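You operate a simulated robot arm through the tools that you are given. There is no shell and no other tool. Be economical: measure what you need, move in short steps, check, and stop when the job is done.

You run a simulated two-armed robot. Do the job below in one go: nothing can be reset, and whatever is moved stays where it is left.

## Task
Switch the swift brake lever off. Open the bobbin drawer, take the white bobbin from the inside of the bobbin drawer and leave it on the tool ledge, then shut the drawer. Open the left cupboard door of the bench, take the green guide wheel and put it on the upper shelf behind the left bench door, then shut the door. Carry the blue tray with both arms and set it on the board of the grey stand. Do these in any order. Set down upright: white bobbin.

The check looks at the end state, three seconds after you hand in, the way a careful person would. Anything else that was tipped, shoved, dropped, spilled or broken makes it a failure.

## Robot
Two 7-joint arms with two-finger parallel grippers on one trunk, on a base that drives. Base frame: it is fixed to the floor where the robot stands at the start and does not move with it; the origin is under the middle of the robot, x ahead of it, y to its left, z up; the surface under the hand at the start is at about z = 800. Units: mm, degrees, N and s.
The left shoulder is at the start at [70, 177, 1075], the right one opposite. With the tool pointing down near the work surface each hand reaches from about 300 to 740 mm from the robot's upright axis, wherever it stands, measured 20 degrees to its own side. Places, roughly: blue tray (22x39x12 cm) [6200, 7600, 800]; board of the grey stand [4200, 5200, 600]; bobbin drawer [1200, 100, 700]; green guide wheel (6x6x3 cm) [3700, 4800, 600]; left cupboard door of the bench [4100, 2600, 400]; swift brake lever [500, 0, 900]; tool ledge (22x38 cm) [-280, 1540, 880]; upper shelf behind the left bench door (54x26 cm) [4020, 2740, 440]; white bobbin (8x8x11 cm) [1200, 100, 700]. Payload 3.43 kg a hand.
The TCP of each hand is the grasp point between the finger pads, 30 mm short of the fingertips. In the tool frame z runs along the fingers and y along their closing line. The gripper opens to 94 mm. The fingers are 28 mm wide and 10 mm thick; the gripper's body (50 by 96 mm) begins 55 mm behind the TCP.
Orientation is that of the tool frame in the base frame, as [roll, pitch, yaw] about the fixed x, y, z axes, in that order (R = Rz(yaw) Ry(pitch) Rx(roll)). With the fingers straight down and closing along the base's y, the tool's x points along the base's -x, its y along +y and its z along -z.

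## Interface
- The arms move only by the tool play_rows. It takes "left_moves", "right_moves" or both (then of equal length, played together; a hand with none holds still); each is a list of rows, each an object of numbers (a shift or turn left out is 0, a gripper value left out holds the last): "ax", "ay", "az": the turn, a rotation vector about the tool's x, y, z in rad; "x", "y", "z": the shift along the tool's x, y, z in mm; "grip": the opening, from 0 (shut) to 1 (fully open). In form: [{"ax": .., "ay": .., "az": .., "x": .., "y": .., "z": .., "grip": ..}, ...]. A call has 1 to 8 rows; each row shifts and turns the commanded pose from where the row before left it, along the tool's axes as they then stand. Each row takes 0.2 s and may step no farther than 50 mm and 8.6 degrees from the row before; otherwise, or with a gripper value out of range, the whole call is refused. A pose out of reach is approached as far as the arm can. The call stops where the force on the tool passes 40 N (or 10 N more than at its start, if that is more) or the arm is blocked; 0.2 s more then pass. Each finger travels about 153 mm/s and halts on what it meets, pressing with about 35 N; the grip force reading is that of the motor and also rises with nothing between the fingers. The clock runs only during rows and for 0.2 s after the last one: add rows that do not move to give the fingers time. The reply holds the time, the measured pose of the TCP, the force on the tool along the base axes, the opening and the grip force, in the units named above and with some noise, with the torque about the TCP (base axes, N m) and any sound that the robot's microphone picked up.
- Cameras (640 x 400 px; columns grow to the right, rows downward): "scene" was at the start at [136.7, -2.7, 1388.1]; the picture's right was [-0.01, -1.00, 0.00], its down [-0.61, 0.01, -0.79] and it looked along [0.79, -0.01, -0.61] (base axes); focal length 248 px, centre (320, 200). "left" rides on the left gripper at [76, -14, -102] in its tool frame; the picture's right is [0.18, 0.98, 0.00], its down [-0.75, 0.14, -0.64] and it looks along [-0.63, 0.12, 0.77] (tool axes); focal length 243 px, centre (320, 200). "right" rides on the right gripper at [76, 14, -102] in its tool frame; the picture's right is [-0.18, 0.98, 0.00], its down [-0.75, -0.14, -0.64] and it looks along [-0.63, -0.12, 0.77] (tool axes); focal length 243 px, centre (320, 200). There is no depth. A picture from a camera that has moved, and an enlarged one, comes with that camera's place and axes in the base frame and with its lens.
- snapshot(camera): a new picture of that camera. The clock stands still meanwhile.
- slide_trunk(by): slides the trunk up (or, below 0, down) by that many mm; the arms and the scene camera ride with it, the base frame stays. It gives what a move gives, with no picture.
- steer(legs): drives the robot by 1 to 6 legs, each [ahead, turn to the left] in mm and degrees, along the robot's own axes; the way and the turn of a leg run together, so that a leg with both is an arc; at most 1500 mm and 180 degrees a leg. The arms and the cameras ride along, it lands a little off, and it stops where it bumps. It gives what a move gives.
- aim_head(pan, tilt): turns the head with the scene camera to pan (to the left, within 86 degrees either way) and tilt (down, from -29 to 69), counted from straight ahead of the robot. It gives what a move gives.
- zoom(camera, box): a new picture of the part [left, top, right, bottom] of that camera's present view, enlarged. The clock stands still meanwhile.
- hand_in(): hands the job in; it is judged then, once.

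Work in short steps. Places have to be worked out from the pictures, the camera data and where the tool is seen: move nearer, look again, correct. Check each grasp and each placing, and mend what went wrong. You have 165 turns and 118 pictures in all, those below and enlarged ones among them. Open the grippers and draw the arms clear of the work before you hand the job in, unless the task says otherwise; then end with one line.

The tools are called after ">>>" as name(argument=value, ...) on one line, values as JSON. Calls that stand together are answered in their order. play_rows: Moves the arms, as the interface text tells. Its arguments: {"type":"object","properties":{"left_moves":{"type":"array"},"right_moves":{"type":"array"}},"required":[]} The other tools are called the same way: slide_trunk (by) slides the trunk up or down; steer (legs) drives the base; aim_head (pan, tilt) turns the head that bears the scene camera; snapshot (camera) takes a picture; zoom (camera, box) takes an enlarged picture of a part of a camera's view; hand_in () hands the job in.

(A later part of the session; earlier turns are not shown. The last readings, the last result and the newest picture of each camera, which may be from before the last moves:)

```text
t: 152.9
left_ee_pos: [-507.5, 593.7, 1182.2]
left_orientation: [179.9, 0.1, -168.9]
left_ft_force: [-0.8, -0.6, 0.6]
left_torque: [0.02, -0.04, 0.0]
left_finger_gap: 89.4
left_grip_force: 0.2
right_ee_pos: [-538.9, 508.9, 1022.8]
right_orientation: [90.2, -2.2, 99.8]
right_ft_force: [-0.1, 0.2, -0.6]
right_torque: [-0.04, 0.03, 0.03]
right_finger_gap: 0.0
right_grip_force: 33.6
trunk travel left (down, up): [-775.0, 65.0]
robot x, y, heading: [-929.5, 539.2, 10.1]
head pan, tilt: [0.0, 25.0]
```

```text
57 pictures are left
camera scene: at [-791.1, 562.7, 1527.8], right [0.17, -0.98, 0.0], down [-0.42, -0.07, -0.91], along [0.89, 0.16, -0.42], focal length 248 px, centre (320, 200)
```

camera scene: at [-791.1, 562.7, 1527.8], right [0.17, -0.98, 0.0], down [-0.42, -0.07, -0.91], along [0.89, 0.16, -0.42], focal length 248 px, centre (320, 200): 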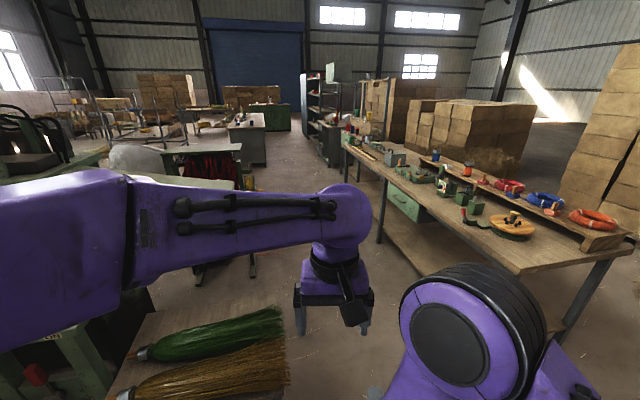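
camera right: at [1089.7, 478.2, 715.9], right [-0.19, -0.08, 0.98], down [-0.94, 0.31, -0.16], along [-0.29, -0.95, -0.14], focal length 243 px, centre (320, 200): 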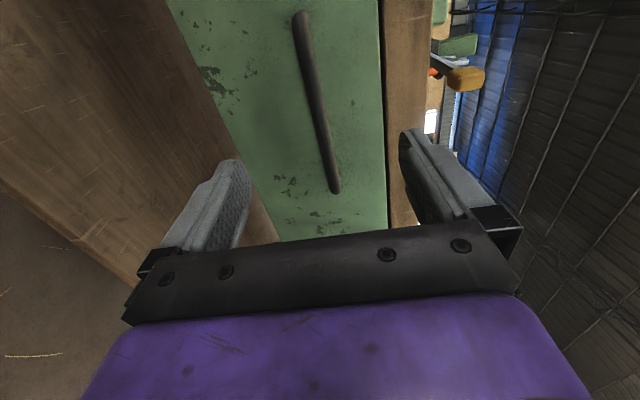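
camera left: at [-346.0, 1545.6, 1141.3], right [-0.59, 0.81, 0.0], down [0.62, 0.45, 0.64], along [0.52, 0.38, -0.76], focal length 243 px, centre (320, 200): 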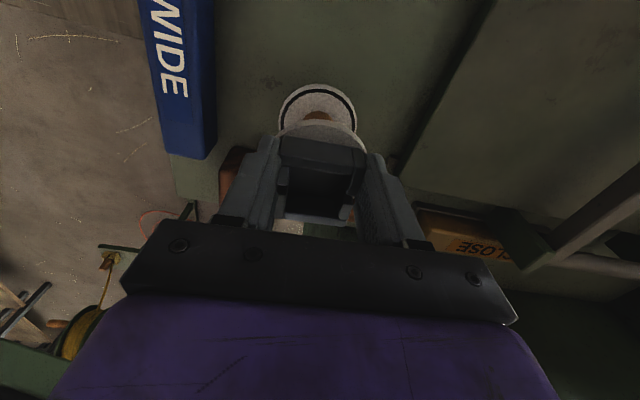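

I turned east too early and met the bin again. I back off and look at the bin before going round it.

>>> steer(legs=[[-250, 0]])

>>> aim_head(pan=10, tilt=55)

>>> snapshot(camera="scene")

```text
t: 154.7
left_ee_pos: [-750.7, 550.7, 1182.0]
left_orientation: [179.8, 0.0, -168.8]
left_ft_force: [-0.7, -0.4, -0.5]
left_torque: [-0.02, -0.01, 0.02]
left_finger_gap: 89.2
left_grip_force: 0.1
right_ee_pos: [-785.3, 466.8, 1022.1]
right_orientation: [90.2, -2.1, 99.7]
right_ft_force: [0.1, 0.1, -0.2]
right_torque: [0.01, 0.0, 0.01]
right_finger_gap: 0.2
right_grip_force: 32.7
trunk travel left (down, up): [-775.0, 65.0]
robot x, y, heading: [-1176.9, 493.1, 9.9]
head pan, tilt: [0.0, 25.0]
```

```text
t: 155.7
left_ee_pos: [-752.2, 550.9, 1181.9]
left_orientation: [179.9, -0.1, -168.9]
left_ft_force: [0.7, -0.4, 0.1]
left_torque: [-0.02, 0.01, 0.01]
left_finger_gap: 89.2
left_grip_force: 0.0
right_ee_pos: [-784.7, 467.1, 1022.1]
right_orientation: [90.3, -2.1, 99.7]
right_ft_force: [-0.5, -0.2, -1.0]
right_torque: [0.03, -0.05, -0.01]
right_finger_gap: 0.0
right_grip_force: 33.2
trunk travel left (down, up): [-775.0, 65.0]
robot x, y, heading: [-1176.7, 495.1, 10.0]
head pan, tilt: [10.0, 55.0]
```

```text
56 pictures are left
camera scene: at [-1058.4, 528.8, 1483.7], right [0.34, -0.94, 0.0], down [-0.77, -0.28, -0.57], along [0.54, 0.2, -0.82], focal length 248 px, centre (320, 200)
```

scene: 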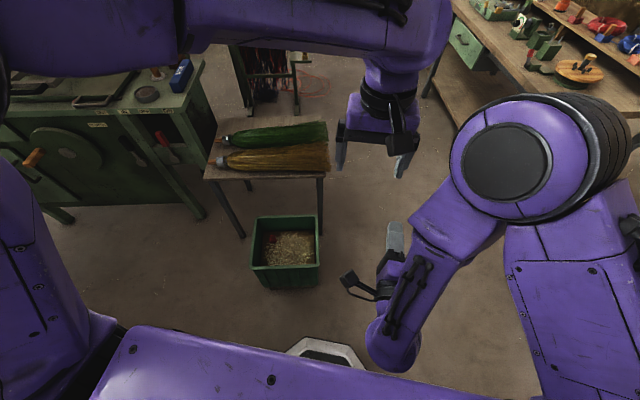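

Triangulating with the earlier pictures, the bin's rim (z≈440) is still where it was – it did not budge. I go round it: south-east, then east between table and bench.

>>> steer(legs=[[0, -60], [380, 0], [0, 58], [1230, 0], [0, 18], [550, 0]])

>>> aim_head(pan=20, tilt=20)

>>> snapshot(camera="scene")

```text
t: 172.8
left_ee_pos: [1182.2, 756.8, 1183.2]
left_orientation: [179.9, 0.1, -154.0]
left_ft_force: [0.2, 0.1, 0.0]
left_torque: [0.03, -0.01, -0.02]
left_finger_gap: 89.3
left_grip_force: 0.1
right_ee_pos: [1171.8, 667.0, 1022.9]
right_orientation: [90.3, -2.1, 114.7]
right_ft_force: [0.1, -0.1, -0.3]
right_torque: [0.0, 0.03, 0.02]
right_finger_gap: 0.0
right_grip_force: 32.7
trunk travel left (down, up): [-775.0, 65.0]
robot x, y, heading: [788.1, 594.6, 25.0]
head pan, tilt: [10.0, 55.0]
```

```text
t: 173.9
left_ee_pos: [1181.4, 757.1, 1183.1]
left_orientation: [179.9, 0.0, -154.0]
left_ft_force: [-0.1, 0.2, 1.4]
left_torque: [0.01, 0.0, -0.03]
left_finger_gap: 89.4
left_grip_force: 0.0
right_ee_pos: [1170.9, 667.0, 1022.7]
right_orientation: [90.2, -2.2, 114.7]
right_ft_force: [-0.4, -0.1, -0.2]
right_torque: [-0.01, -0.04, -0.02]
right_finger_gap: 0.1
right_grip_force: 33.5
trunk travel left (down, up): [-775.0, 65.0]
robot x, y, heading: [787.3, 595.4, 25.0]
head pan, tilt: [20.0, 20.0]
```

```text
55 pictures are left
camera scene: at [897.4, 680.4, 1535.7], right [0.71, -0.71, 0.0], down [-0.24, -0.24, -0.94], along [0.66, 0.67, -0.34], focal length 248 px, centre (320, 200)
```

scene: 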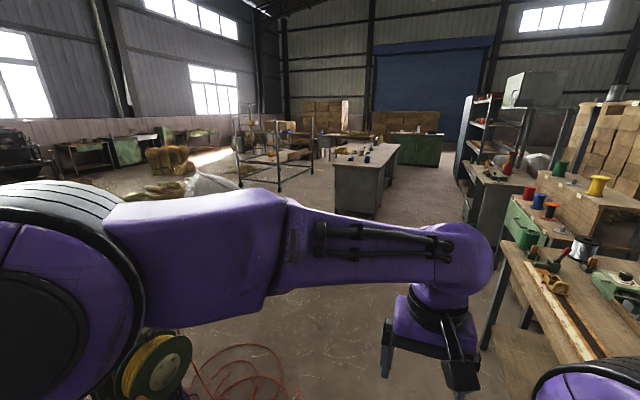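

The island bench with the cupboard stands ahead (near end ≈[3800,2750]). I drive ~2.2 m towards it along a free diagonal.

>>> steer(legs=[[0, 13], [1150, 0], [1050, 0]])

>>> aim_head(pan=0, tilt=25)

>>> snapshot(camera="scene")

```text
t: 185.5
left_ee_pos: [2871.8, 2176.8, 1182.4]
left_orientation: [180.0, 0.2, -142.1]
left_ft_force: [-0.1, -0.2, 0.3]
left_torque: [0.02, -0.02, 0.0]
left_finger_gap: 89.3
left_grip_force: 0.0
right_ee_pos: [2880.8, 2085.6, 1023.5]
right_orientation: [90.3, -2.1, 126.6]
right_ft_force: [0.5, -0.9, -0.9]
right_torque: [-0.03, 0.03, 0.01]
right_finger_gap: 0.0
right_grip_force: 33.0
trunk travel left (down, up): [-775.0, 65.0]
robot x, y, heading: [2516.9, 1936.2, 37.1]
head pan, tilt: [20.0, 20.0]
```

```text
t: 186.3
left_ee_pos: [2872.5, 2176.9, 1182.3]
left_orientation: [179.9, 0.1, -142.0]
left_ft_force: [0.1, 0.5, 0.5]
left_torque: [-0.05, 0.01, 0.01]
left_finger_gap: 89.4
left_grip_force: 0.1
right_ee_pos: [2880.6, 2086.6, 1024.0]
right_orientation: [90.3, -2.2, 126.6]
right_ft_force: [-0.4, 0.1, -0.2]
right_torque: [-0.01, 0.0, 0.01]
right_finger_gap: 0.2
right_grip_force: 32.2
trunk travel left (down, up): [-775.0, 65.0]
robot x, y, heading: [2515.8, 1934.7, 37.0]
head pan, tilt: [0.0, 25.0]
```

```text
54 pictures are left
camera scene: at [2632.5, 2020.7, 1527.7], right [0.6, -0.8, 0.0], down [-0.34, -0.25, -0.91], along [0.72, 0.55, -0.42], focal length 248 px, centre (320, 200)
```

scene: 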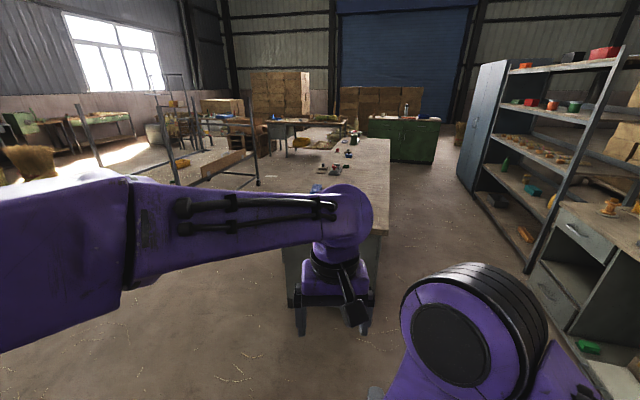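

The doors must be on the bench's right-hand long side (normal ≈(.38,−.93)). I drive round to about [4350,1970] and turn to face it.

>>> steer(legs=[[0, -36], [920, 0], [920, 0], [0, 111]])

>>> aim_head(pan=0, tilt=50)

>>> snapshot(camera="scene")

```text
t: 201.8
left_ee_pos: [4209.4, 2403.0, 1181.7]
left_orientation: [179.9, 0.1, -67.0]
left_ft_force: [0.2, -0.1, 0.0]
left_torque: [0.0, 0.01, -0.02]
left_finger_gap: 89.5
left_grip_force: 0.1
right_ee_pos: [4300.9, 2387.4, 1022.9]
right_orientation: [90.3, -2.1, -158.4]
right_ft_force: [0.6, -0.1, 0.4]
right_torque: [0.02, 0.01, 0.01]
right_finger_gap: 0.2
right_grip_force: 33.9
trunk travel left (down, up): [-775.0, 65.0]
robot x, y, heading: [4352.0, 2001.7, 112.3]
head pan, tilt: [0.0, 25.0]
```

```text
t: 202.7
left_ee_pos: [4210.0, 2402.8, 1182.3]
left_orientation: [179.9, 0.0, -67.0]
left_ft_force: [-0.1, -0.2, 0.8]
left_torque: [0.02, 0.0, 0.05]
left_finger_gap: 88.9
left_grip_force: 0.0
right_ee_pos: [4299.9, 2388.1, 1022.6]
right_orientation: [90.3, -2.2, -158.4]
right_ft_force: [-0.1, -0.4, -1.0]
right_torque: [-0.02, -0.03, 0.01]
right_finger_gap: 0.0
right_grip_force: 32.8
trunk travel left (down, up): [-775.0, 65.0]
robot x, y, heading: [4350.3, 2001.6, 111.9]
head pan, tilt: [0.0, 50.0]
```

```text
53 pictures are left
camera scene: at [4303.2, 2115.7, 1490.3], right [0.93, 0.37, 0.0], down [0.29, -0.71, -0.64], along [-0.24, 0.6, -0.77], focal length 248 px, centre (320, 200)
```

scene: 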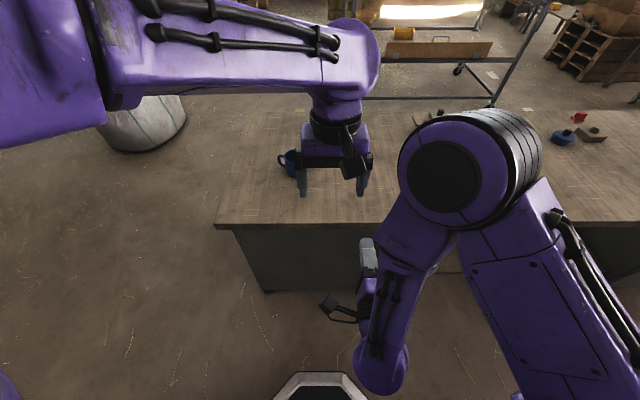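

I'll fetch the green wheel first so the door needs to be opened only once. I drive round the west end of the island towards [3700,4800].

>>> steer(legs=[[0, 68], [1150, 0], [0, -90], [1400, 0], [0, -20]])

>>> aim_head(pan=0, tilt=30)

>>> snapshot(camera="scene")

```text
t: 222.9
left_ee_pos: [3393.9, 3791.9, 1181.8]
left_orientation: [179.8, 0.1, -110.1]
left_ft_force: [-0.4, -0.1, -0.5]
left_torque: [0.0, 0.0, 0.01]
left_finger_gap: 89.3
left_grip_force: 0.1
right_ee_pos: [3449.6, 3719.3, 1022.5]
right_orientation: [90.3, -2.2, 158.6]
right_ft_force: [0.1, -0.2, 0.3]
right_torque: [-0.03, -0.01, -0.01]
right_finger_gap: 0.2
right_grip_force: 33.1
trunk travel left (down, up): [-775.0, 65.0]
robot x, y, heading: [3222.0, 3405.4, 69.0]
head pan, tilt: [0.0, 50.0]
```

```text
t: 223.8
left_ee_pos: [3394.2, 3792.7, 1182.6]
left_orientation: [-180.0, 0.0, -110.0]
left_ft_force: [-0.4, 0.1, -0.3]
left_torque: [0.01, 0.01, 0.02]
left_finger_gap: 89.5
left_grip_force: 0.0
right_ee_pos: [3449.9, 3719.3, 1022.4]
right_orientation: [90.3, -2.1, 158.6]
right_ft_force: [0.6, -0.5, -0.1]
right_torque: [0.01, 0.0, 0.01]
right_finger_gap: 0.0
right_grip_force: 32.9
trunk travel left (down, up): [-775.0, 65.0]
robot x, y, heading: [3221.8, 3400.7, 69.2]
head pan, tilt: [0.0, 30.0]
```

```text
52 pictures are left
camera scene: at [3272.7, 3530.7, 1519.6], right [0.93, -0.36, 0.0], down [-0.18, -0.47, -0.87], along [0.31, 0.81, -0.5], focal length 248 px, centre (320, 200)
```

scene: 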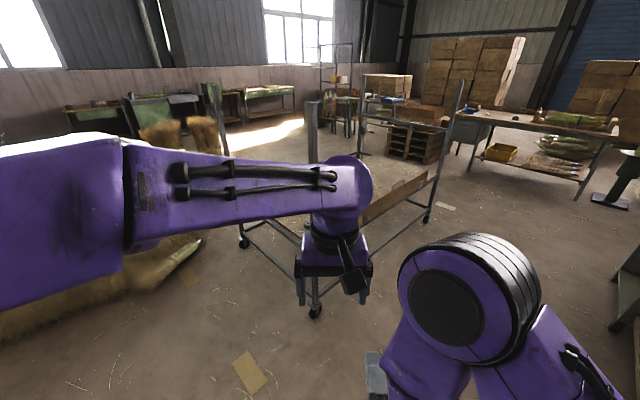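

The grey frame on castors is the stand; its near corner is ≈[3631,4565] with sides along ~23°/113°. The wheel should be near its west end, so I go to that side and look.

>>> steer(legs=[[0, 30], [1130, 0], [0, -76]])

>>> aim_head(pan=-10, tilt=35)

>>> snapshot(camera="scene")

```text
t: 234.3
left_ee_pos: [3439.5, 4666.4, 1181.9]
left_orientation: [179.9, 0.0, -155.5]
left_ft_force: [0.3, -0.6, -0.6]
left_torque: [-0.01, 0.01, 0.0]
left_finger_gap: 89.2
left_grip_force: 0.1
right_ee_pos: [3426.3, 4576.5, 1023.0]
right_orientation: [90.3, -2.2, 113.0]
right_ft_force: [-0.2, -0.1, 0.5]
right_torque: [-0.03, -0.01, -0.03]
right_finger_gap: 0.0
right_grip_force: 33.5
trunk travel left (down, up): [-775.0, 65.0]
robot x, y, heading: [3037.0, 4516.9, 23.3]
head pan, tilt: [0.0, 30.0]
```

```text
t: 235.0
left_ee_pos: [3439.7, 4666.1, 1182.2]
left_orientation: [179.9, 0.0, -155.6]
left_ft_force: [0.0, 0.8, 0.0]
left_torque: [0.01, -0.04, 0.02]
left_finger_gap: 89.3
left_grip_force: 0.1
right_ee_pos: [3426.6, 4575.0, 1022.2]
right_orientation: [90.3, -2.1, 113.0]
right_ft_force: [-0.4, 0.2, -0.1]
right_torque: [0.02, -0.02, 0.04]
right_finger_gap: 0.0
right_grip_force: 32.8
trunk travel left (down, up): [-775.0, 65.0]
robot x, y, heading: [3040.1, 4514.7, 23.4]
head pan, tilt: [-10.0, 35.0]
```

```text
51 pictures are left
camera scene: at [3171.5, 4554.6, 1511.9], right [0.23, -0.97, 0.0], down [-0.56, -0.13, -0.82], along [0.8, 0.19, -0.57], focal length 248 px, centre (320, 200)
```

scene: 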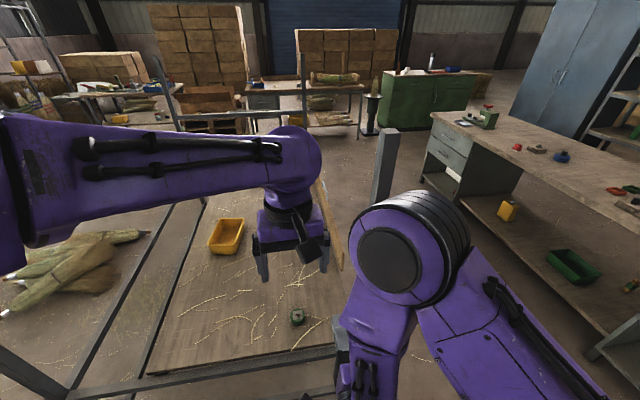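

The green wheel lies on the stand's wooden board at ≈[3654,4760,600]. I zoom in.

>>> zoom(camera="scene", box=[217, 270, 377, 370])

>>> snapshot(camera="left")

```text
4.00 times, centred on (297, 320) of scene
camera zoom: at [3171.5, 4554.6, 1511.9], right [0.23, -0.97, 0.0], down [-0.56, -0.13, -0.82], along [0.8, 0.19, -0.57], focal length 994 px, centre (412, -280)
```

zoom: 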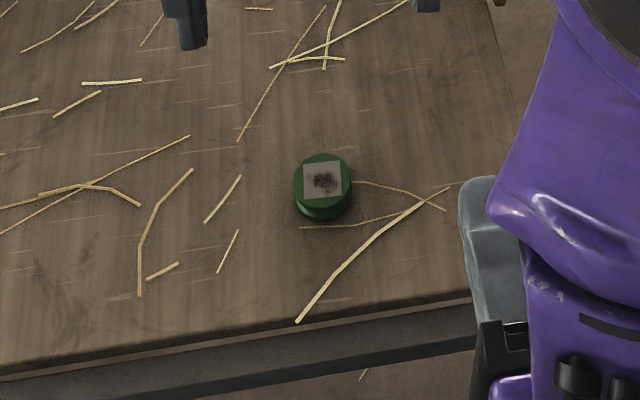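

```text
49 pictures are left
camera left: at [3375.8, 4621.6, 1284.8], right [-0.57, 0.82, 0.0], down [0.63, 0.44, 0.64], along [0.53, 0.37, -0.77], focal length 243 px, centre (320, 200)
```

left: 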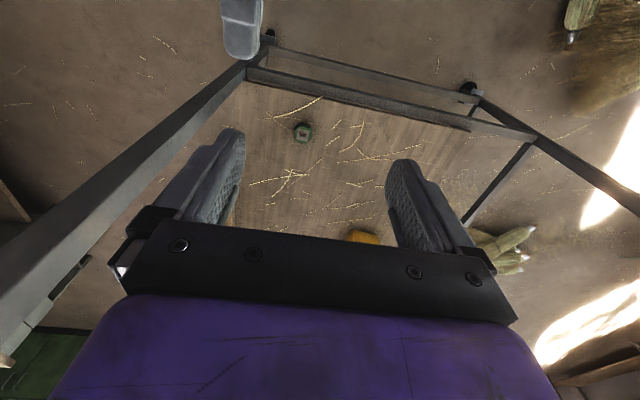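

I drive 60 mm closer and lower the trunk so the left hand can reach the board.

>>> steer(legs=[[60, 0]])

>>> slide_trunk(by=-350)

>>> play_rows(left_moves=[{"x": -40, "grip": 1}, {"x": -40}, {"x": -30}, {"z": 30}, {}])

>>> snapshot(camera="left")

>>> snapshot(camera="scene")

```text
t: 236.0
left_ee_pos: [3487.6, 4687.4, 1185.4]
left_orientation: [179.8, 0.4, -155.7]
left_ft_force: [-0.2, -0.2, -0.4]
left_torque: [0.01, 0.0, 0.01]
left_finger_gap: 89.6
left_grip_force: 0.1
right_ee_pos: [3475.1, 4596.4, 1026.2]
right_orientation: [89.9, -2.2, 113.2]
right_ft_force: [-0.7, -0.5, 0.7]
right_torque: [-0.02, 0.0, 0.02]
right_finger_gap: 0.3
right_grip_force: 32.7
trunk travel left (down, up): [-775.0, 65.0]
robot x, y, heading: [3093.0, 4535.7, 23.7]
head pan, tilt: [-10.0, 35.0]
```

```text
t: 239.4
left_ee_pos: [3493.3, 4688.7, 832.6]
left_orientation: [179.9, 0.0, -155.7]
left_ft_force: [0.2, 0.0, -0.1]
left_torque: [0.02, -0.03, -0.03]
left_finger_gap: 89.2
left_grip_force: 0.1
right_ee_pos: [3480.2, 4599.0, 671.7]
right_orientation: [90.2, -2.3, 113.0]
right_ft_force: [-0.2, 0.5, -0.2]
right_torque: [-0.03, -0.01, 0.01]
right_finger_gap: 0.0
right_grip_force: 33.1
trunk travel left (down, up): [-425.0, 415.0]
robot x, y, heading: [3094.6, 4541.7, 23.4]
head pan, tilt: [-10.0, 35.0]
```

```text
t: 240.6
left_ee_pos: [3594.7, 4735.7, 803.4]
left_orientation: [179.8, 0.1, -155.8]
left_ft_force: [-0.5, -0.5, -0.3]
left_torque: [0.0, 0.0, 0.0]
left_finger_gap: 94.1
left_grip_force: 0.1
right_ee_pos: [3480.6, 4600.1, 672.8]
right_orientation: [90.4, -2.2, 112.9]
right_ft_force: [0.0, 0.0, 0.3]
right_torque: [0.0, -0.03, -0.02]
right_finger_gap: 0.3
right_grip_force: 32.9
trunk travel left (down, up): [-425.0, 415.0]
robot x, y, heading: [3096.0, 4537.2, 23.5]
head pan, tilt: [-10.0, 35.0]
```

```text
48 pictures are left
camera left: at [3530.5, 4690.3, 905.4], right [-0.57, 0.82, 0.0], down [0.63, 0.44, 0.64], along [0.53, 0.37, -0.77], focal length 243 px, centre (320, 200)
```

left: 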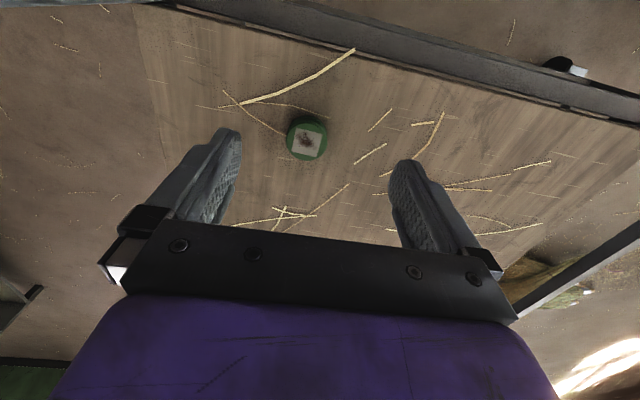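

```text
47 pictures are left
camera scene: at [3225.5, 4578.1, 1161.9], right [0.23, -0.97, 0.0], down [-0.56, -0.13, -0.82], along [0.8, 0.19, -0.57], focal length 248 px, centre (320, 200)
```

scene: 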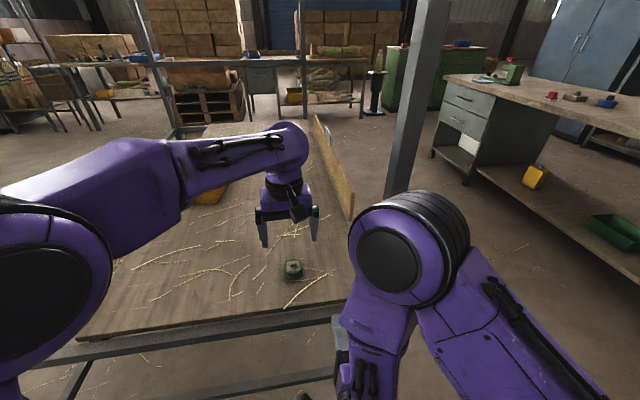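

The wheel top is ≈[3650,4756,627]. I move over it and descend most of the way.

>>> play_rows(left_moves=[{"x": -29, "z": 35}, {"x": -29, "y": -4, "z": 35}, {"z": 35}, {"z": 20}, {}])

>>> snapshot(camera="left")

```text
t: 241.8
left_ee_pos: [3646.2, 4753.9, 677.9]
left_orientation: [179.8, 0.1, -155.7]
left_ft_force: [0.1, 0.5, 0.5]
left_torque: [0.01, -0.02, 0.01]
left_finger_gap: 94.0
left_grip_force: 0.0
right_ee_pos: [3479.4, 4598.2, 673.9]
right_orientation: [90.3, -2.2, 112.9]
right_ft_force: [-0.1, -0.5, -0.2]
right_torque: [0.01, -0.01, -0.02]
right_finger_gap: 0.0
right_grip_force: 33.2
trunk travel left (down, up): [-425.0, 415.0]
robot x, y, heading: [3093.9, 4538.8, 23.5]
head pan, tilt: [-10.0, 35.0]
```

```text
46 pictures are left
camera left: at [3583.9, 4710.1, 780.0], right [-0.57, 0.82, 0.0], down [0.63, 0.44, 0.64], along [0.53, 0.37, -0.77], focal length 243 px, centre (320, 200)
```

left: 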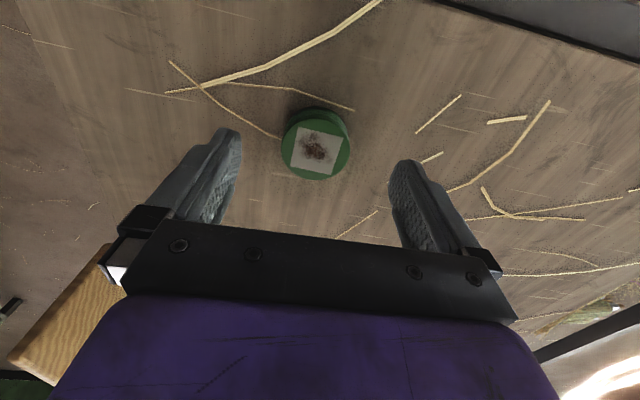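

Nearly centred; 8 mm more ahead, down to 633, and close.

>>> play_rows(left_moves=[{"x": -8, "z": 20}, {"z": 15}, {"z": 10}, {"grip": 0}, {}, {}, {"z": -30}, {"z": -40}])

>>> snapshot(camera="left")

```text
t: 243.6
left_ee_pos: [3654.7, 4758.5, 703.1]
left_orientation: [179.9, 0.2, -155.6]
left_ft_force: [-0.2, 0.4, -1.1]
left_torque: [-0.06, -0.01, -0.01]
left_finger_gap: 55.3
left_grip_force: 34.8
right_ee_pos: [3480.5, 4599.7, 672.9]
right_orientation: [90.3, -2.2, 113.1]
right_ft_force: [0.0, -0.3, 0.1]
right_torque: [0.0, 0.04, 0.01]
right_finger_gap: 0.0
right_grip_force: 33.0
trunk travel left (down, up): [-425.0, 415.0]
robot x, y, heading: [3094.0, 4539.9, 23.5]
head pan, tilt: [-10.0, 35.0]
```

```text
45 pictures are left
camera left: at [3592.2, 4714.3, 805.7], right [-0.57, 0.82, 0.0], down [0.63, 0.44, 0.64], along [0.53, 0.37, -0.77], focal length 243 px, centre (320, 200)
```

left: 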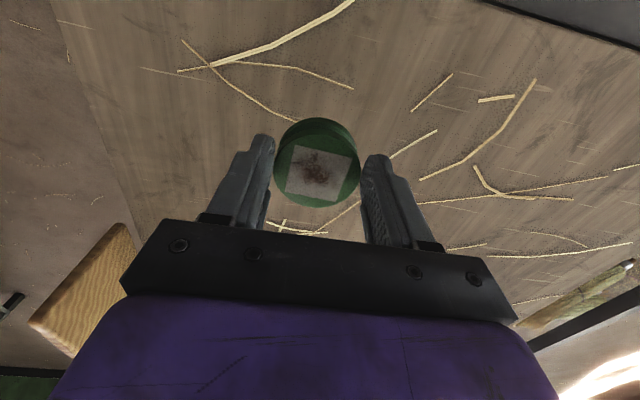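

The wheel is held, but in the cupboard the hand must enter slanted. I set it back down, release, pitch the hand 45° forward, and regrasp so the wheel will sit flat.

>>> play_rows(left_moves=[{"z": 35}, {"z": 33}, {"grip": 1}, {}, {"x": 18}])

>>> play_rows(left_moves=[{"ay": -0.131}, {"ay": -0.131}, {"ay": -0.131}, {"ay": -0.131}, {"ay": -0.131}, {"ay": -0.131}])

>>> snapshot(camera="left")

```text
t: 244.8
left_ee_pos: [3639.0, 4752.0, 635.8]
left_orientation: [180.0, 0.0, -155.6]
left_ft_force: [-0.3, 0.0, 0.1]
left_torque: [0.01, 0.0, 0.02]
left_finger_gap: 94.0
left_grip_force: 0.1
right_ee_pos: [3479.8, 4598.1, 673.1]
right_orientation: [90.3, -2.2, 113.1]
right_ft_force: [-0.3, 0.7, 0.5]
right_torque: [0.0, -0.05, 0.01]
right_finger_gap: 0.0
right_grip_force: 33.4
trunk travel left (down, up): [-425.0, 415.0]
robot x, y, heading: [3095.7, 4540.8, 23.3]
head pan, tilt: [-10.0, 35.0]
```

```text
t: 246.2
left_ee_pos: [3629.0, 4768.4, 612.8]
left_orientation: [-178.4, 39.4, -151.9]
left_ft_force: [-5.4, -4.6, 17.8]
left_torque: [0.73, 0.45, 0.34]
left_finger_gap: 92.7
left_grip_force: 0.0
right_ee_pos: [3478.8, 4597.9, 674.3]
right_orientation: [90.2, -2.3, 113.0]
right_ft_force: [0.1, -0.9, 0.6]
right_torque: [-0.01, 0.01, 0.01]
right_finger_gap: 0.0
right_grip_force: 33.8
trunk travel left (down, up): [-425.0, 415.0]
robot x, y, heading: [3094.8, 4540.1, 23.5]
head pan, tilt: [-10.0, 35.0]
stopped in row 6 (left hand): the force on the tool passed its limit at 57 N (the readings are from after the stop); the commanded pose is now the measured one
```

```text
44 pictures are left
camera left: at [3524.9, 4698.8, 644.3], right [-0.57, 0.81, -0.14], down [0.08, 0.22, 0.97], along [0.82, 0.55, -0.19], focal length 243 px, centre (320, 200)
```

left: 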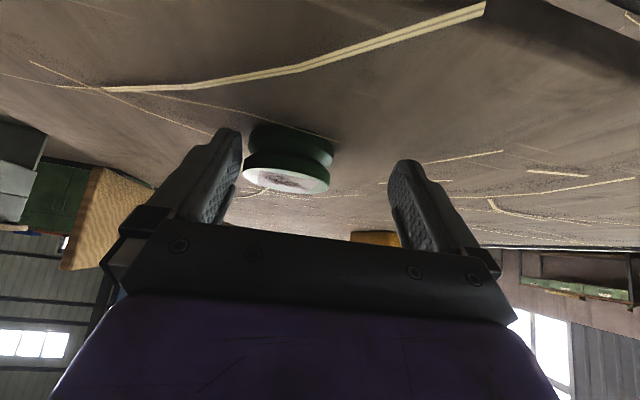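

The fingertips pressed the board during the turn (hand sagged to z≈613). The wheel still stands. I raise the hand 30 mm and re-check.

>>> play_rows(left_moves=[{"z": -12, "x": -9}, {"z": -12, "x": -9}, {}])

>>> snapshot(camera="scene")

```text
t: 247.2
left_ee_pos: [3618.0, 4782.4, 613.9]
left_orientation: [-176.3, 35.2, -147.6]
left_ft_force: [-1.9, -0.8, 7.1]
left_torque: [0.28, 0.2, 0.16]
left_finger_gap: 93.5
left_grip_force: 0.1
right_ee_pos: [3479.0, 4598.6, 672.2]
right_orientation: [90.3, -2.3, 113.0]
right_ft_force: [0.5, -1.4, 0.3]
right_torque: [0.0, 0.01, -0.02]
right_finger_gap: 0.0
right_grip_force: 33.0
trunk travel left (down, up): [-425.0, 415.0]
robot x, y, heading: [3093.2, 4538.0, 24.1]
head pan, tilt: [-10.0, 35.0]
stopped in row 3 (left hand): the arm was blocked; the commanded pose is now the measured one
```

```text
43 pictures are left
camera scene: at [3224.2, 4577.7, 1161.7], right [0.23, -0.97, 0.0], down [-0.56, -0.13, -0.82], along [0.8, 0.19, -0.57], focal length 248 px, centre (320, 200)
```

scene: 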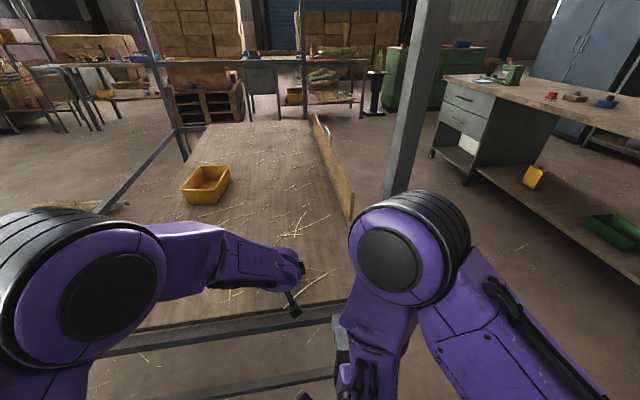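

The low forearm is touching the stand. I raise the trunk to lift the whole arm clear.

>>> slide_trunk(by=90)

>>> snapshot(camera="left")

```text
t: 248.4
left_ee_pos: [3617.7, 4783.6, 705.4]
left_orientation: [-176.3, 35.0, -147.7]
left_ft_force: [-1.2, 1.1, -0.3]
left_torque: [0.02, -0.03, -0.05]
left_finger_gap: 93.8
left_grip_force: 0.0
right_ee_pos: [3480.7, 4599.5, 762.9]
right_orientation: [90.3, -2.1, 113.1]
right_ft_force: [-0.1, 1.3, 0.4]
right_torque: [0.01, 0.03, -0.01]
right_finger_gap: 0.0
right_grip_force: 32.9
trunk travel left (down, up): [-515.0, 325.0]
robot x, y, heading: [3093.5, 4535.8, 23.3]
head pan, tilt: [-10.0, 35.0]
```

```text
42 pictures are left
camera left: at [3519.7, 4711.4, 746.1], right [-0.62, 0.77, -0.16], down [0.12, 0.29, 0.95], along [0.78, 0.57, -0.27], focal length 243 px, centre (320, 200)
```

left: 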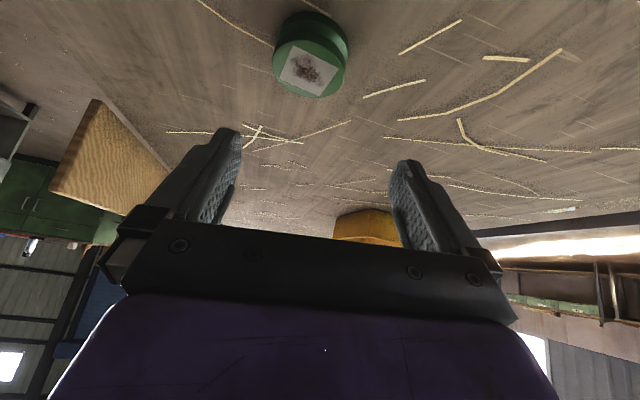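

The wheel still stands at ≈[3634,4771]. I straighten the hand's yaw and finish the pitch at this height.

>>> play_rows(left_moves=[{"ax": 0.023, "az": 0.126}, {"ay": -0.085}, {"ay": -0.085}, {}])

>>> snapshot(camera="left")

>>> snapshot(camera="scene")

```text
t: 249.4
left_ee_pos: [3620.6, 4796.2, 709.8]
left_orientation: [-176.8, 44.5, -152.0]
left_ft_force: [0.1, -0.3, -0.3]
left_torque: [-0.02, -0.03, -0.01]
left_finger_gap: 93.7
left_grip_force: 0.1
right_ee_pos: [3481.2, 4600.5, 763.1]
right_orientation: [90.3, -2.3, 113.0]
right_ft_force: [-0.1, 0.1, 0.5]
right_torque: [-0.02, 0.0, 0.0]
right_finger_gap: 0.1
right_grip_force: 32.9
trunk travel left (down, up): [-515.0, 325.0]
robot x, y, heading: [3098.0, 4541.0, 23.3]
head pan, tilt: [-10.0, 35.0]
```

```text
41 pictures are left
camera left: at [3512.7, 4728.2, 730.1], right [-0.54, 0.82, -0.17], down [0.0, 0.2, 0.98], along [0.84, 0.53, -0.11], focal length 243 px, centre (320, 200)
```

left: 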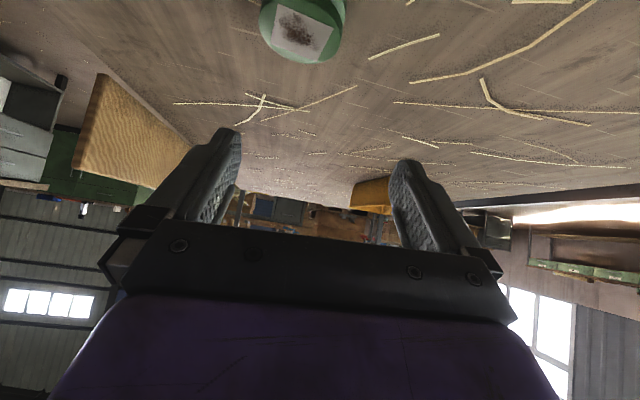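

```text
40 pictures are left
camera scene: at [3225.4, 4578.1, 1251.9], right [0.23, -0.97, 0.0], down [-0.56, -0.13, -0.82], along [0.8, 0.19, -0.57], focal length 248 px, centre (320, 200)
```

scene: 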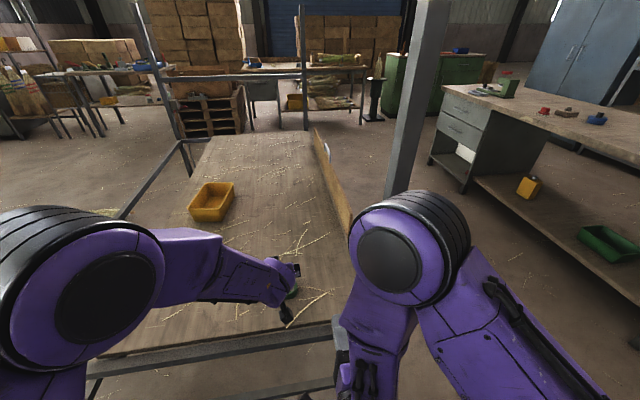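

I pitch back to ~20° from vertical (elbow stays higher) and line up over the wheel; a small tilt is fine for setting it down later.

>>> play_rows(left_moves=[{"ay": 0.145}, {"ay": 0.145}, {"ay": 0.145}, {"ax": -0.03, "az": 0.073}, {"y": -28, "x": 5, "z": -2}, {}])

>>> snapshot(camera="left")

```text
t: 250.8
left_ee_pos: [3622.3, 4752.1, 703.6]
left_orientation: [176.3, 20.0, -161.5]
left_ft_force: [-0.3, -0.2, -0.3]
left_torque: [-0.02, -0.03, -0.01]
left_finger_gap: 94.2
left_grip_force: 0.0
right_ee_pos: [3480.5, 4599.9, 762.4]
right_orientation: [90.2, -2.1, 112.9]
right_ft_force: [0.5, 0.5, 0.0]
right_torque: [-0.01, 0.04, -0.03]
right_finger_gap: 0.1
right_grip_force: 33.0
trunk travel left (down, up): [-515.0, 325.0]
robot x, y, heading: [3092.7, 4534.8, 23.3]
head pan, tilt: [-10.0, 35.0]
```

```text
39 pictures are left
camera left: at [3528.2, 4699.0, 772.6], right [-0.5, 0.87, 0.0], down [0.43, 0.25, 0.87], along [0.75, 0.43, -0.5], focal length 243 px, centre (320, 200)
```

left: 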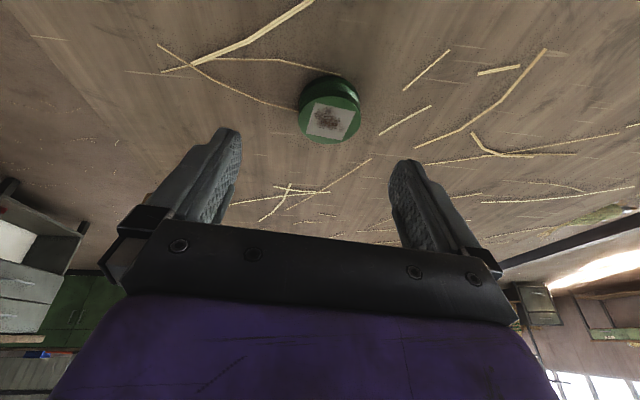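

Lined up within ~15 mm. I descend along the slant with corrections and close.

>>> play_rows(left_moves=[{"z": 20, "x": -8, "y": 9}, {"z": 20, "x": 5}, {"z": 18, "x": 7}, {"z": 10, "x": 4}, {"grip": 0}, {}, {}, {}])

>>> snapshot(camera="left")

```text
t: 252.6
left_ee_pos: [3632.8, 4769.6, 636.3]
left_orientation: [176.2, 19.8, -161.5]
left_ft_force: [-0.6, 0.0, 1.4]
left_torque: [0.01, 0.02, 0.01]
left_finger_gap: 0.0
left_grip_force: 32.9
right_ee_pos: [3480.8, 4599.1, 764.0]
right_orientation: [90.3, -2.2, 113.0]
right_ft_force: [0.0, 0.2, -0.8]
right_torque: [0.02, 0.0, -0.03]
right_finger_gap: 0.2
right_grip_force: 32.9
trunk travel left (down, up): [-515.0, 325.0]
robot x, y, heading: [3092.9, 4540.0, 23.5]
head pan, tilt: [-10.0, 35.0]
```

```text
38 pictures are left
camera left: at [3538.5, 4717.0, 705.6], right [-0.5, 0.87, 0.0], down [0.43, 0.25, 0.87], along [0.75, 0.43, -0.5], focal length 243 px, centre (320, 200)
```

left: 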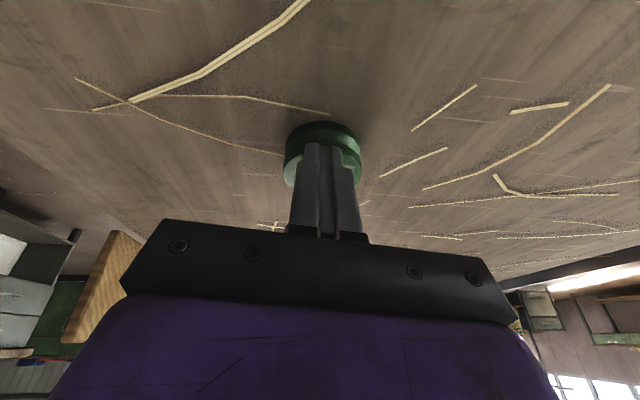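

Missed: the wheel was pinched out ahead of the fingers, to about [3672,4792], still flat. I open, rise and look again.

>>> play_rows(left_moves=[{"z": -20, "x": -7}, {"z": -25, "x": -9}, {"grip": 1, "z": -20, "x": -7}, {}, {}])

>>> snapshot(camera="left")

```text
t: 253.8
left_ee_pos: [3631.7, 4775.2, 700.8]
left_orientation: [177.3, 19.1, -159.7]
left_ft_force: [0.8, -0.7, -0.5]
left_torque: [0.0, 0.02, 0.01]
left_finger_gap: 94.1
left_grip_force: 0.0
right_ee_pos: [3480.9, 4598.8, 764.7]
right_orientation: [90.2, -2.1, 113.0]
right_ft_force: [0.3, 0.5, -0.1]
right_torque: [0.04, 0.0, 0.03]
right_finger_gap: 0.3
right_grip_force: 32.8
trunk travel left (down, up): [-515.0, 325.0]
robot x, y, heading: [3092.2, 4540.3, 23.6]
head pan, tilt: [-10.0, 35.0]
```

```text
37 pictures are left
camera left: at [3540.2, 4720.8, 772.9], right [-0.52, 0.85, -0.02], down [0.43, 0.28, 0.86], along [0.74, 0.44, -0.51], focal length 243 px, centre (320, 200)
```

left: 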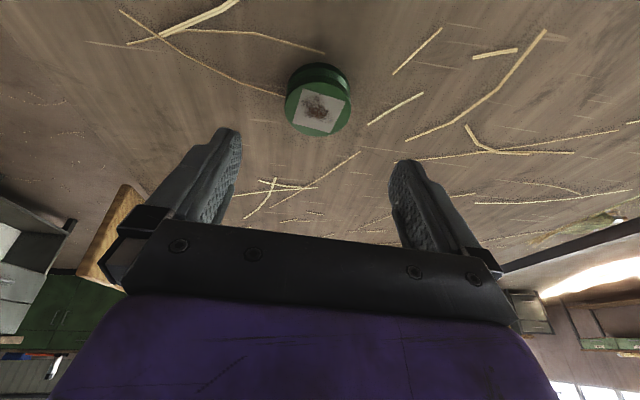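

The wheel's apparent size shows its top is nearer z≈603 (the fingers closed above it); it is at ≈[3660,4788]. I go lower, to TCP z≈613, watching for contact.

>>> play_rows(left_moves=[{"z": 9, "x": -25, "y": 2}, {"z": 25, "x": 8}, {"z": 25, "x": 9}, {"z": 22, "x": 8}, {"z": 6, "x": 2}, {}])

>>> snapshot(camera="left")

```text
t: 255.2
left_ee_pos: [3657.6, 4780.7, 623.4]
left_orientation: [176.3, 20.0, -161.6]
left_ft_force: [-0.2, -0.7, -0.3]
left_torque: [-0.01, 0.01, -0.02]
left_finger_gap: 94.1
left_grip_force: 0.0
right_ee_pos: [3481.8, 4599.0, 764.3]
right_orientation: [90.2, -2.1, 113.0]
right_ft_force: [-0.5, 0.2, 0.3]
right_torque: [-0.01, -0.02, 0.0]
right_finger_gap: 0.0
right_grip_force: 32.7
trunk travel left (down, up): [-515.0, 325.0]
robot x, y, heading: [3094.1, 4543.9, 23.5]
head pan, tilt: [-10.0, 35.0]
```

```text
36 pictures are left
camera left: at [3563.4, 4727.9, 692.4], right [-0.5, 0.87, 0.0], down [0.43, 0.25, 0.87], along [0.75, 0.43, -0.5], focal length 243 px, centre (320, 200)
```

left: 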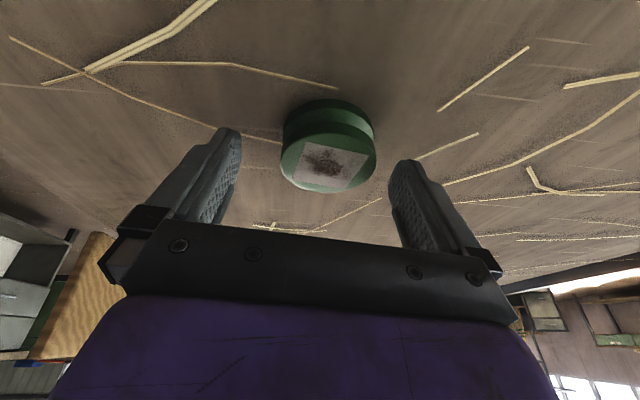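

Now it's between the fingers, about 6 mm off centre. Ten more mm down, then close and lift.

>>> play_rows(left_moves=[{"y": 6, "z": 6, "x": 1}, {"z": 6, "x": 2}, {"grip": 0}, {}, {}, {"z": -19, "x": -7}, {"z": -28, "x": -10}])

>>> snapshot(camera="left")

```text
t: 256.8
left_ee_pos: [3657.5, 4784.7, 661.5]
left_orientation: [176.2, 19.9, -161.5]
left_ft_force: [0.5, -0.1, -0.9]
left_torque: [-0.01, 0.01, 0.03]
left_finger_gap: 54.9
left_grip_force: 35.0
right_ee_pos: [3479.8, 4599.2, 763.2]
right_orientation: [90.3, -2.3, 113.0]
right_ft_force: [0.1, 0.2, 0.3]
right_torque: [0.0, 0.0, -0.01]
right_finger_gap: 0.0
right_grip_force: 32.6
trunk travel left (down, up): [-515.0, 325.0]
robot x, y, heading: [3095.0, 4541.0, 23.2]
head pan, tilt: [-10.0, 35.0]
```

```text
35 pictures are left
camera left: at [3563.4, 4732.1, 730.1], right [-0.5, 0.87, 0.0], down [0.43, 0.25, 0.87], along [0.75, 0.43, -0.5], focal length 243 px, centre (320, 200)
```

left: 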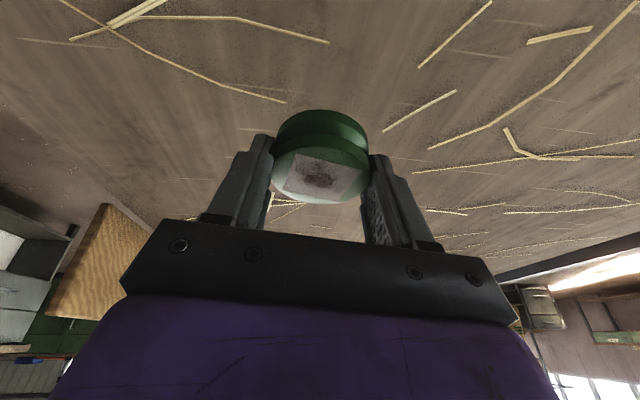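

The wheel is held at 55 mm. I raise, back out and drive round to the cupboard side again.

>>> slide_trunk(by=200)

>>> steer(legs=[[-250, 0], [0, -95.5], [1095, 0], [0, -18], [1400, 0]])

>>> steer(legs=[[0, 90], [1140, 0], [0, 112]])

>>> slide_trunk(by=-300)

>>> aim_head(pan=0, tilt=40)

>>> snapshot(camera="scene")

```text
t: 259.0
left_ee_pos: [3658.3, 4785.6, 861.4]
left_orientation: [176.3, 19.9, -161.5]
left_ft_force: [-0.1, -0.5, -1.9]
left_torque: [0.0, 0.01, 0.04]
left_finger_gap: 54.6
left_grip_force: 34.9
right_ee_pos: [3481.6, 4599.3, 963.8]
right_orientation: [90.2, -2.2, 113.0]
right_ft_force: [0.6, -0.9, 0.2]
right_torque: [-0.01, 0.02, -0.01]
right_finger_gap: 0.0
right_grip_force: 32.9
trunk travel left (down, up): [-715.0, 125.0]
robot x, y, heading: [3095.0, 4533.5, 23.7]
head pan, tilt: [-10.0, 35.0]
```

```text
t: 277.6
left_ee_pos: [3249.6, 1385.7, 860.3]
left_orientation: [176.3, 19.9, 86.3]
left_ft_force: [-1.0, -0.2, -1.6]
left_torque: [-0.01, -0.02, 0.0]
left_finger_gap: 54.5
left_grip_force: 34.5
right_ee_pos: [3144.5, 1621.4, 963.2]
right_orientation: [90.3, -2.2, 0.8]
right_ft_force: [0.4, 0.3, -0.1]
right_torque: [0.0, 0.0, 0.01]
right_finger_gap: 0.2
right_grip_force: 32.3
trunk travel left (down, up): [-715.0, 125.0]
robot x, y, heading: [3235.7, 2001.2, -88.7]
head pan, tilt: [-10.0, 35.0]
```

```text
t: 292.0
left_ee_pos: [4127.0, 2614.5, 860.4]
left_orientation: [176.4, 19.9, -71.0]
left_ft_force: [-0.8, 0.5, -1.7]
left_torque: [-0.05, -0.01, -0.06]
left_finger_gap: 54.5
left_grip_force: 34.9
right_ee_pos: [4315.5, 2438.3, 963.3]
right_orientation: [90.4, -2.2, -156.5]
right_ft_force: [0.7, 0.4, -0.2]
right_torque: [0.0, 0.0, -0.01]
right_finger_gap: 0.0
right_grip_force: 32.9
trunk travel left (down, up): [-715.0, 125.0]
robot x, y, heading: [4373.9, 2052.0, 113.9]
head pan, tilt: [-10.0, 35.0]
```

```text
t: 292.8
left_ee_pos: [4126.9, 2617.2, 834.5]
left_orientation: [176.6, 21.0, -70.8]
left_ft_force: [3.2, -17.9, 39.7]
left_torque: [-0.08, -1.5, -0.55]
left_finger_gap: 54.1
left_grip_force: 35.0
right_ee_pos: [4317.3, 2435.2, 929.1]
right_orientation: [90.3, -2.2, -156.5]
right_ft_force: [-0.3, 0.7, -0.4]
right_torque: [-0.01, -0.02, 0.04]
right_finger_gap: 0.1
right_grip_force: 32.8
trunk travel left (down, up): [-680.0, 160.0]
robot x, y, heading: [4385.5, 2049.7, 114.2]
head pan, tilt: [-10.0, 35.0]
stopped: the force on the tool passed its limit at 43 N (the readings are from after the stop); the commanded pose is now the measured one
```

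```text
t: 293.6
left_ee_pos: [4126.2, 2619.2, 834.7]
left_orientation: [176.5, 21.1, -70.8]
left_ft_force: [-3.5, 8.9, 22.0]
left_torque: [0.52, -0.54, 0.3]
left_finger_gap: 54.4
left_grip_force: 34.5
right_ee_pos: [4316.8, 2437.2, 928.0]
right_orientation: [90.3, -2.3, -156.5]
right_ft_force: [-1.1, 0.4, -0.2]
right_torque: [0.01, 0.02, 0.02]
right_finger_gap: 0.3
right_grip_force: 32.9
trunk travel left (down, up): [-680.0, 160.0]
robot x, y, heading: [4375.3, 2056.3, 114.0]
head pan, tilt: [0.0, 40.0]
```

```text
34 pictures are left
camera scene: at [4325.1, 2172.1, 1410.2], right [0.91, 0.41, 0.0], down [0.26, -0.59, -0.77], along [-0.31, 0.7, -0.64], focal length 248 px, centre (320, 200)
```

scene: 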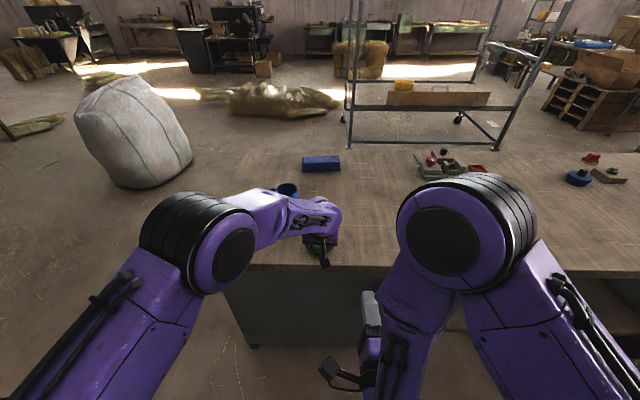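

The lowered left hand touched the bench top (≈800). I raise again, draw the left hand back off the bench, then lower.

>>> slide_trunk(by=60)

>>> play_rows(left_moves=[{"x": 42, "z": -15}, {"x": 42, "z": -15}, {"x": 42, "z": -15}, {"x": 42, "z": -15}, {"x": 40, "z": -14}])

```text
t: 294.6
left_ee_pos: [4126.0, 2618.5, 891.2]
left_orientation: [176.5, 20.5, -70.9]
left_ft_force: [0.1, -0.7, -1.2]
left_torque: [-0.02, -0.01, 0.01]
left_finger_gap: 54.5
left_grip_force: 35.4
right_ee_pos: [4316.2, 2437.8, 988.8]
right_orientation: [90.4, -2.4, -156.6]
right_ft_force: [1.4, 0.9, -0.1]
right_torque: [0.01, 0.0, 0.0]
right_finger_gap: 0.1
right_grip_force: 32.6
trunk travel left (down, up): [-740.0, 100.0]
robot x, y, heading: [4380.2, 2052.5, 113.9]
head pan, tilt: [0.0, 40.0]
```

```text
t: 295.4
left_ee_pos: [4186.7, 2437.9, 818.9]
left_orientation: [178.2, 9.7, -68.5]
left_ft_force: [0.5, 0.2, -1.3]
left_torque: [0.0, 0.0, -0.03]
left_finger_gap: 54.4
left_grip_force: 35.1
right_ee_pos: [4316.0, 2437.9, 987.8]
right_orientation: [90.4, -2.4, -156.5]
right_ft_force: [0.6, 0.1, -0.3]
right_torque: [-0.01, 0.0, 0.0]
right_finger_gap: 0.0
right_grip_force: 33.0
trunk travel left (down, up): [-740.0, 100.0]
robot x, y, heading: [4380.0, 2051.5, 113.9]
head pan, tilt: [0.0, 40.0]
stopped in row 4 (left hand): the arm was blocked; the commanded pose is now the measured one
```

The hand is clear of the edge now. I lower the trunk and use the right hand's camera to see the cupboard front.

>>> slide_trunk(by=-330)

>>> snapshot(camera="scene")

>>> snapshot(camera="right")

```text
t: 298.7
left_ee_pos: [4187.6, 2438.0, 488.5]
left_orientation: [178.1, 9.6, -68.4]
left_ft_force: [-0.5, -0.1, -1.7]
left_torque: [-0.01, 0.03, 0.02]
left_finger_gap: 54.1
left_grip_force: 34.4
right_ee_pos: [4315.5, 2438.1, 659.0]
right_orientation: [90.3, -2.3, -156.5]
right_ft_force: [1.5, 0.6, -0.4]
right_torque: [-0.03, -0.01, 0.01]
right_finger_gap: 0.0
right_grip_force: 32.5
trunk travel left (down, up): [-410.0, 430.0]
robot x, y, heading: [4378.7, 2051.5, 114.0]
head pan, tilt: [0.0, 40.0]
```

```text
33 pictures are left
camera scene: at [4324.2, 2173.7, 1139.8], right [0.91, 0.41, 0.0], down [0.26, -0.59, -0.77], along [-0.31, 0.7, -0.64], focal length 248 px, centre (320, 200)
```

scene: 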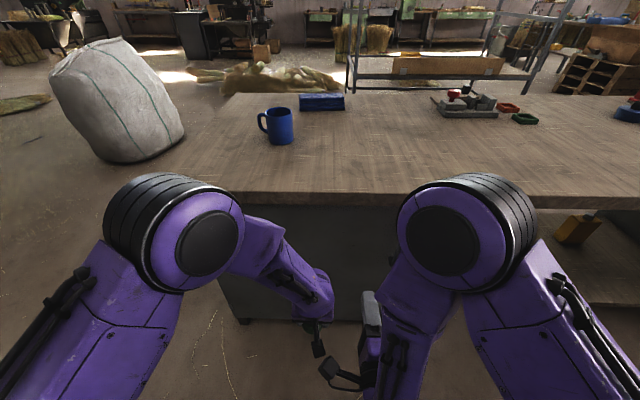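

```text
32 pictures are left
camera right: at [4286.8, 2314.5, 676.1], right [0.2, 0.09, 0.97], down [0.94, -0.29, -0.17], along [0.27, 0.95, -0.15], focal length 243 px, centre (320, 200)
```

right: 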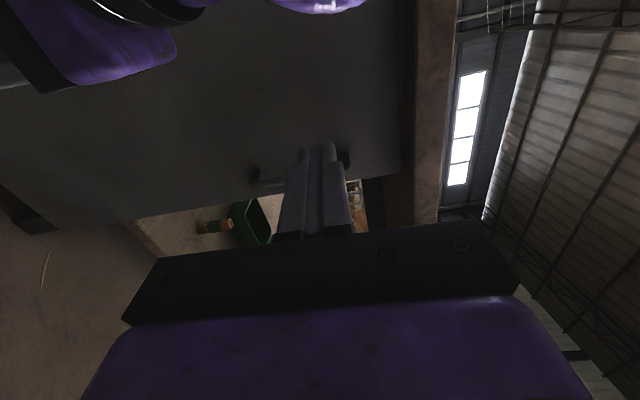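

The handle is a vertical bar near the door's right edge: ≈[4330,2608], z 553–670; hinge on the left, door ~540 wide. I raise the left hand out of the swing and roll the right hand so its fingers close sideways.

>>> play_rows(left_moves=[{"z": -43, "x": -7}, {"z": -43, "x": -7}, {"z": -43, "x": -7}, {"z": -43, "x": -7}, {"z": -43, "x": -7}, {"z": -43, "x": -7}, {"z": -43, "x": -7}, {"z": -43, "x": -7}], right_moves=[{"az": -0.147, "grip": 1}, {"az": -0.147}, {"az": -0.147}, {"az": -0.147}, {"az": -0.147}, {"az": -0.147}, {"az": -0.147}, {"az": -0.147}])

>>> play_rows(right_moves=[{"az": -0.147}, {"az": -0.147}, {"az": -0.1}, {"x": 30}, {}])

```text
t: 300.5
left_ee_pos: [4201.6, 2439.3, 837.3]
left_orientation: [177.7, 9.6, -68.8]
left_ft_force: [0.4, -0.8, -0.9]
left_torque: [-0.04, 0.04, 0.01]
left_finger_gap: 54.5
left_grip_force: 34.9
right_ee_pos: [4320.6, 2442.3, 659.0]
right_orientation: [92.5, 63.7, -156.1]
right_ft_force: [-0.6, 0.2, -0.9]
right_torque: [-0.01, -0.05, 0.0]
right_finger_gap: 94.4
right_grip_force: 0.2
trunk travel left (down, up): [-410.0, 430.0]
robot x, y, heading: [4380.6, 2050.1, 113.8]
head pan, tilt: [0.0, 40.0]
```

```text
t: 301.7
left_ee_pos: [4201.1, 2440.0, 837.3]
left_orientation: [177.8, 9.6, -68.8]
left_ft_force: [0.6, 0.1, -1.1]
left_torque: [0.0, 0.01, 0.01]
left_finger_gap: 54.6
left_grip_force: 34.8
right_ee_pos: [4315.4, 2438.2, 629.3]
right_orientation: [96.6, 87.4, -150.3]
right_ft_force: [-1.3, 0.8, -0.1]
right_torque: [0.0, -0.02, 0.02]
right_finger_gap: 94.0
right_grip_force: 0.0
trunk travel left (down, up): [-410.0, 430.0]
robot x, y, heading: [4377.8, 2052.5, 113.9]
head pan, tilt: [0.0, 40.0]
```

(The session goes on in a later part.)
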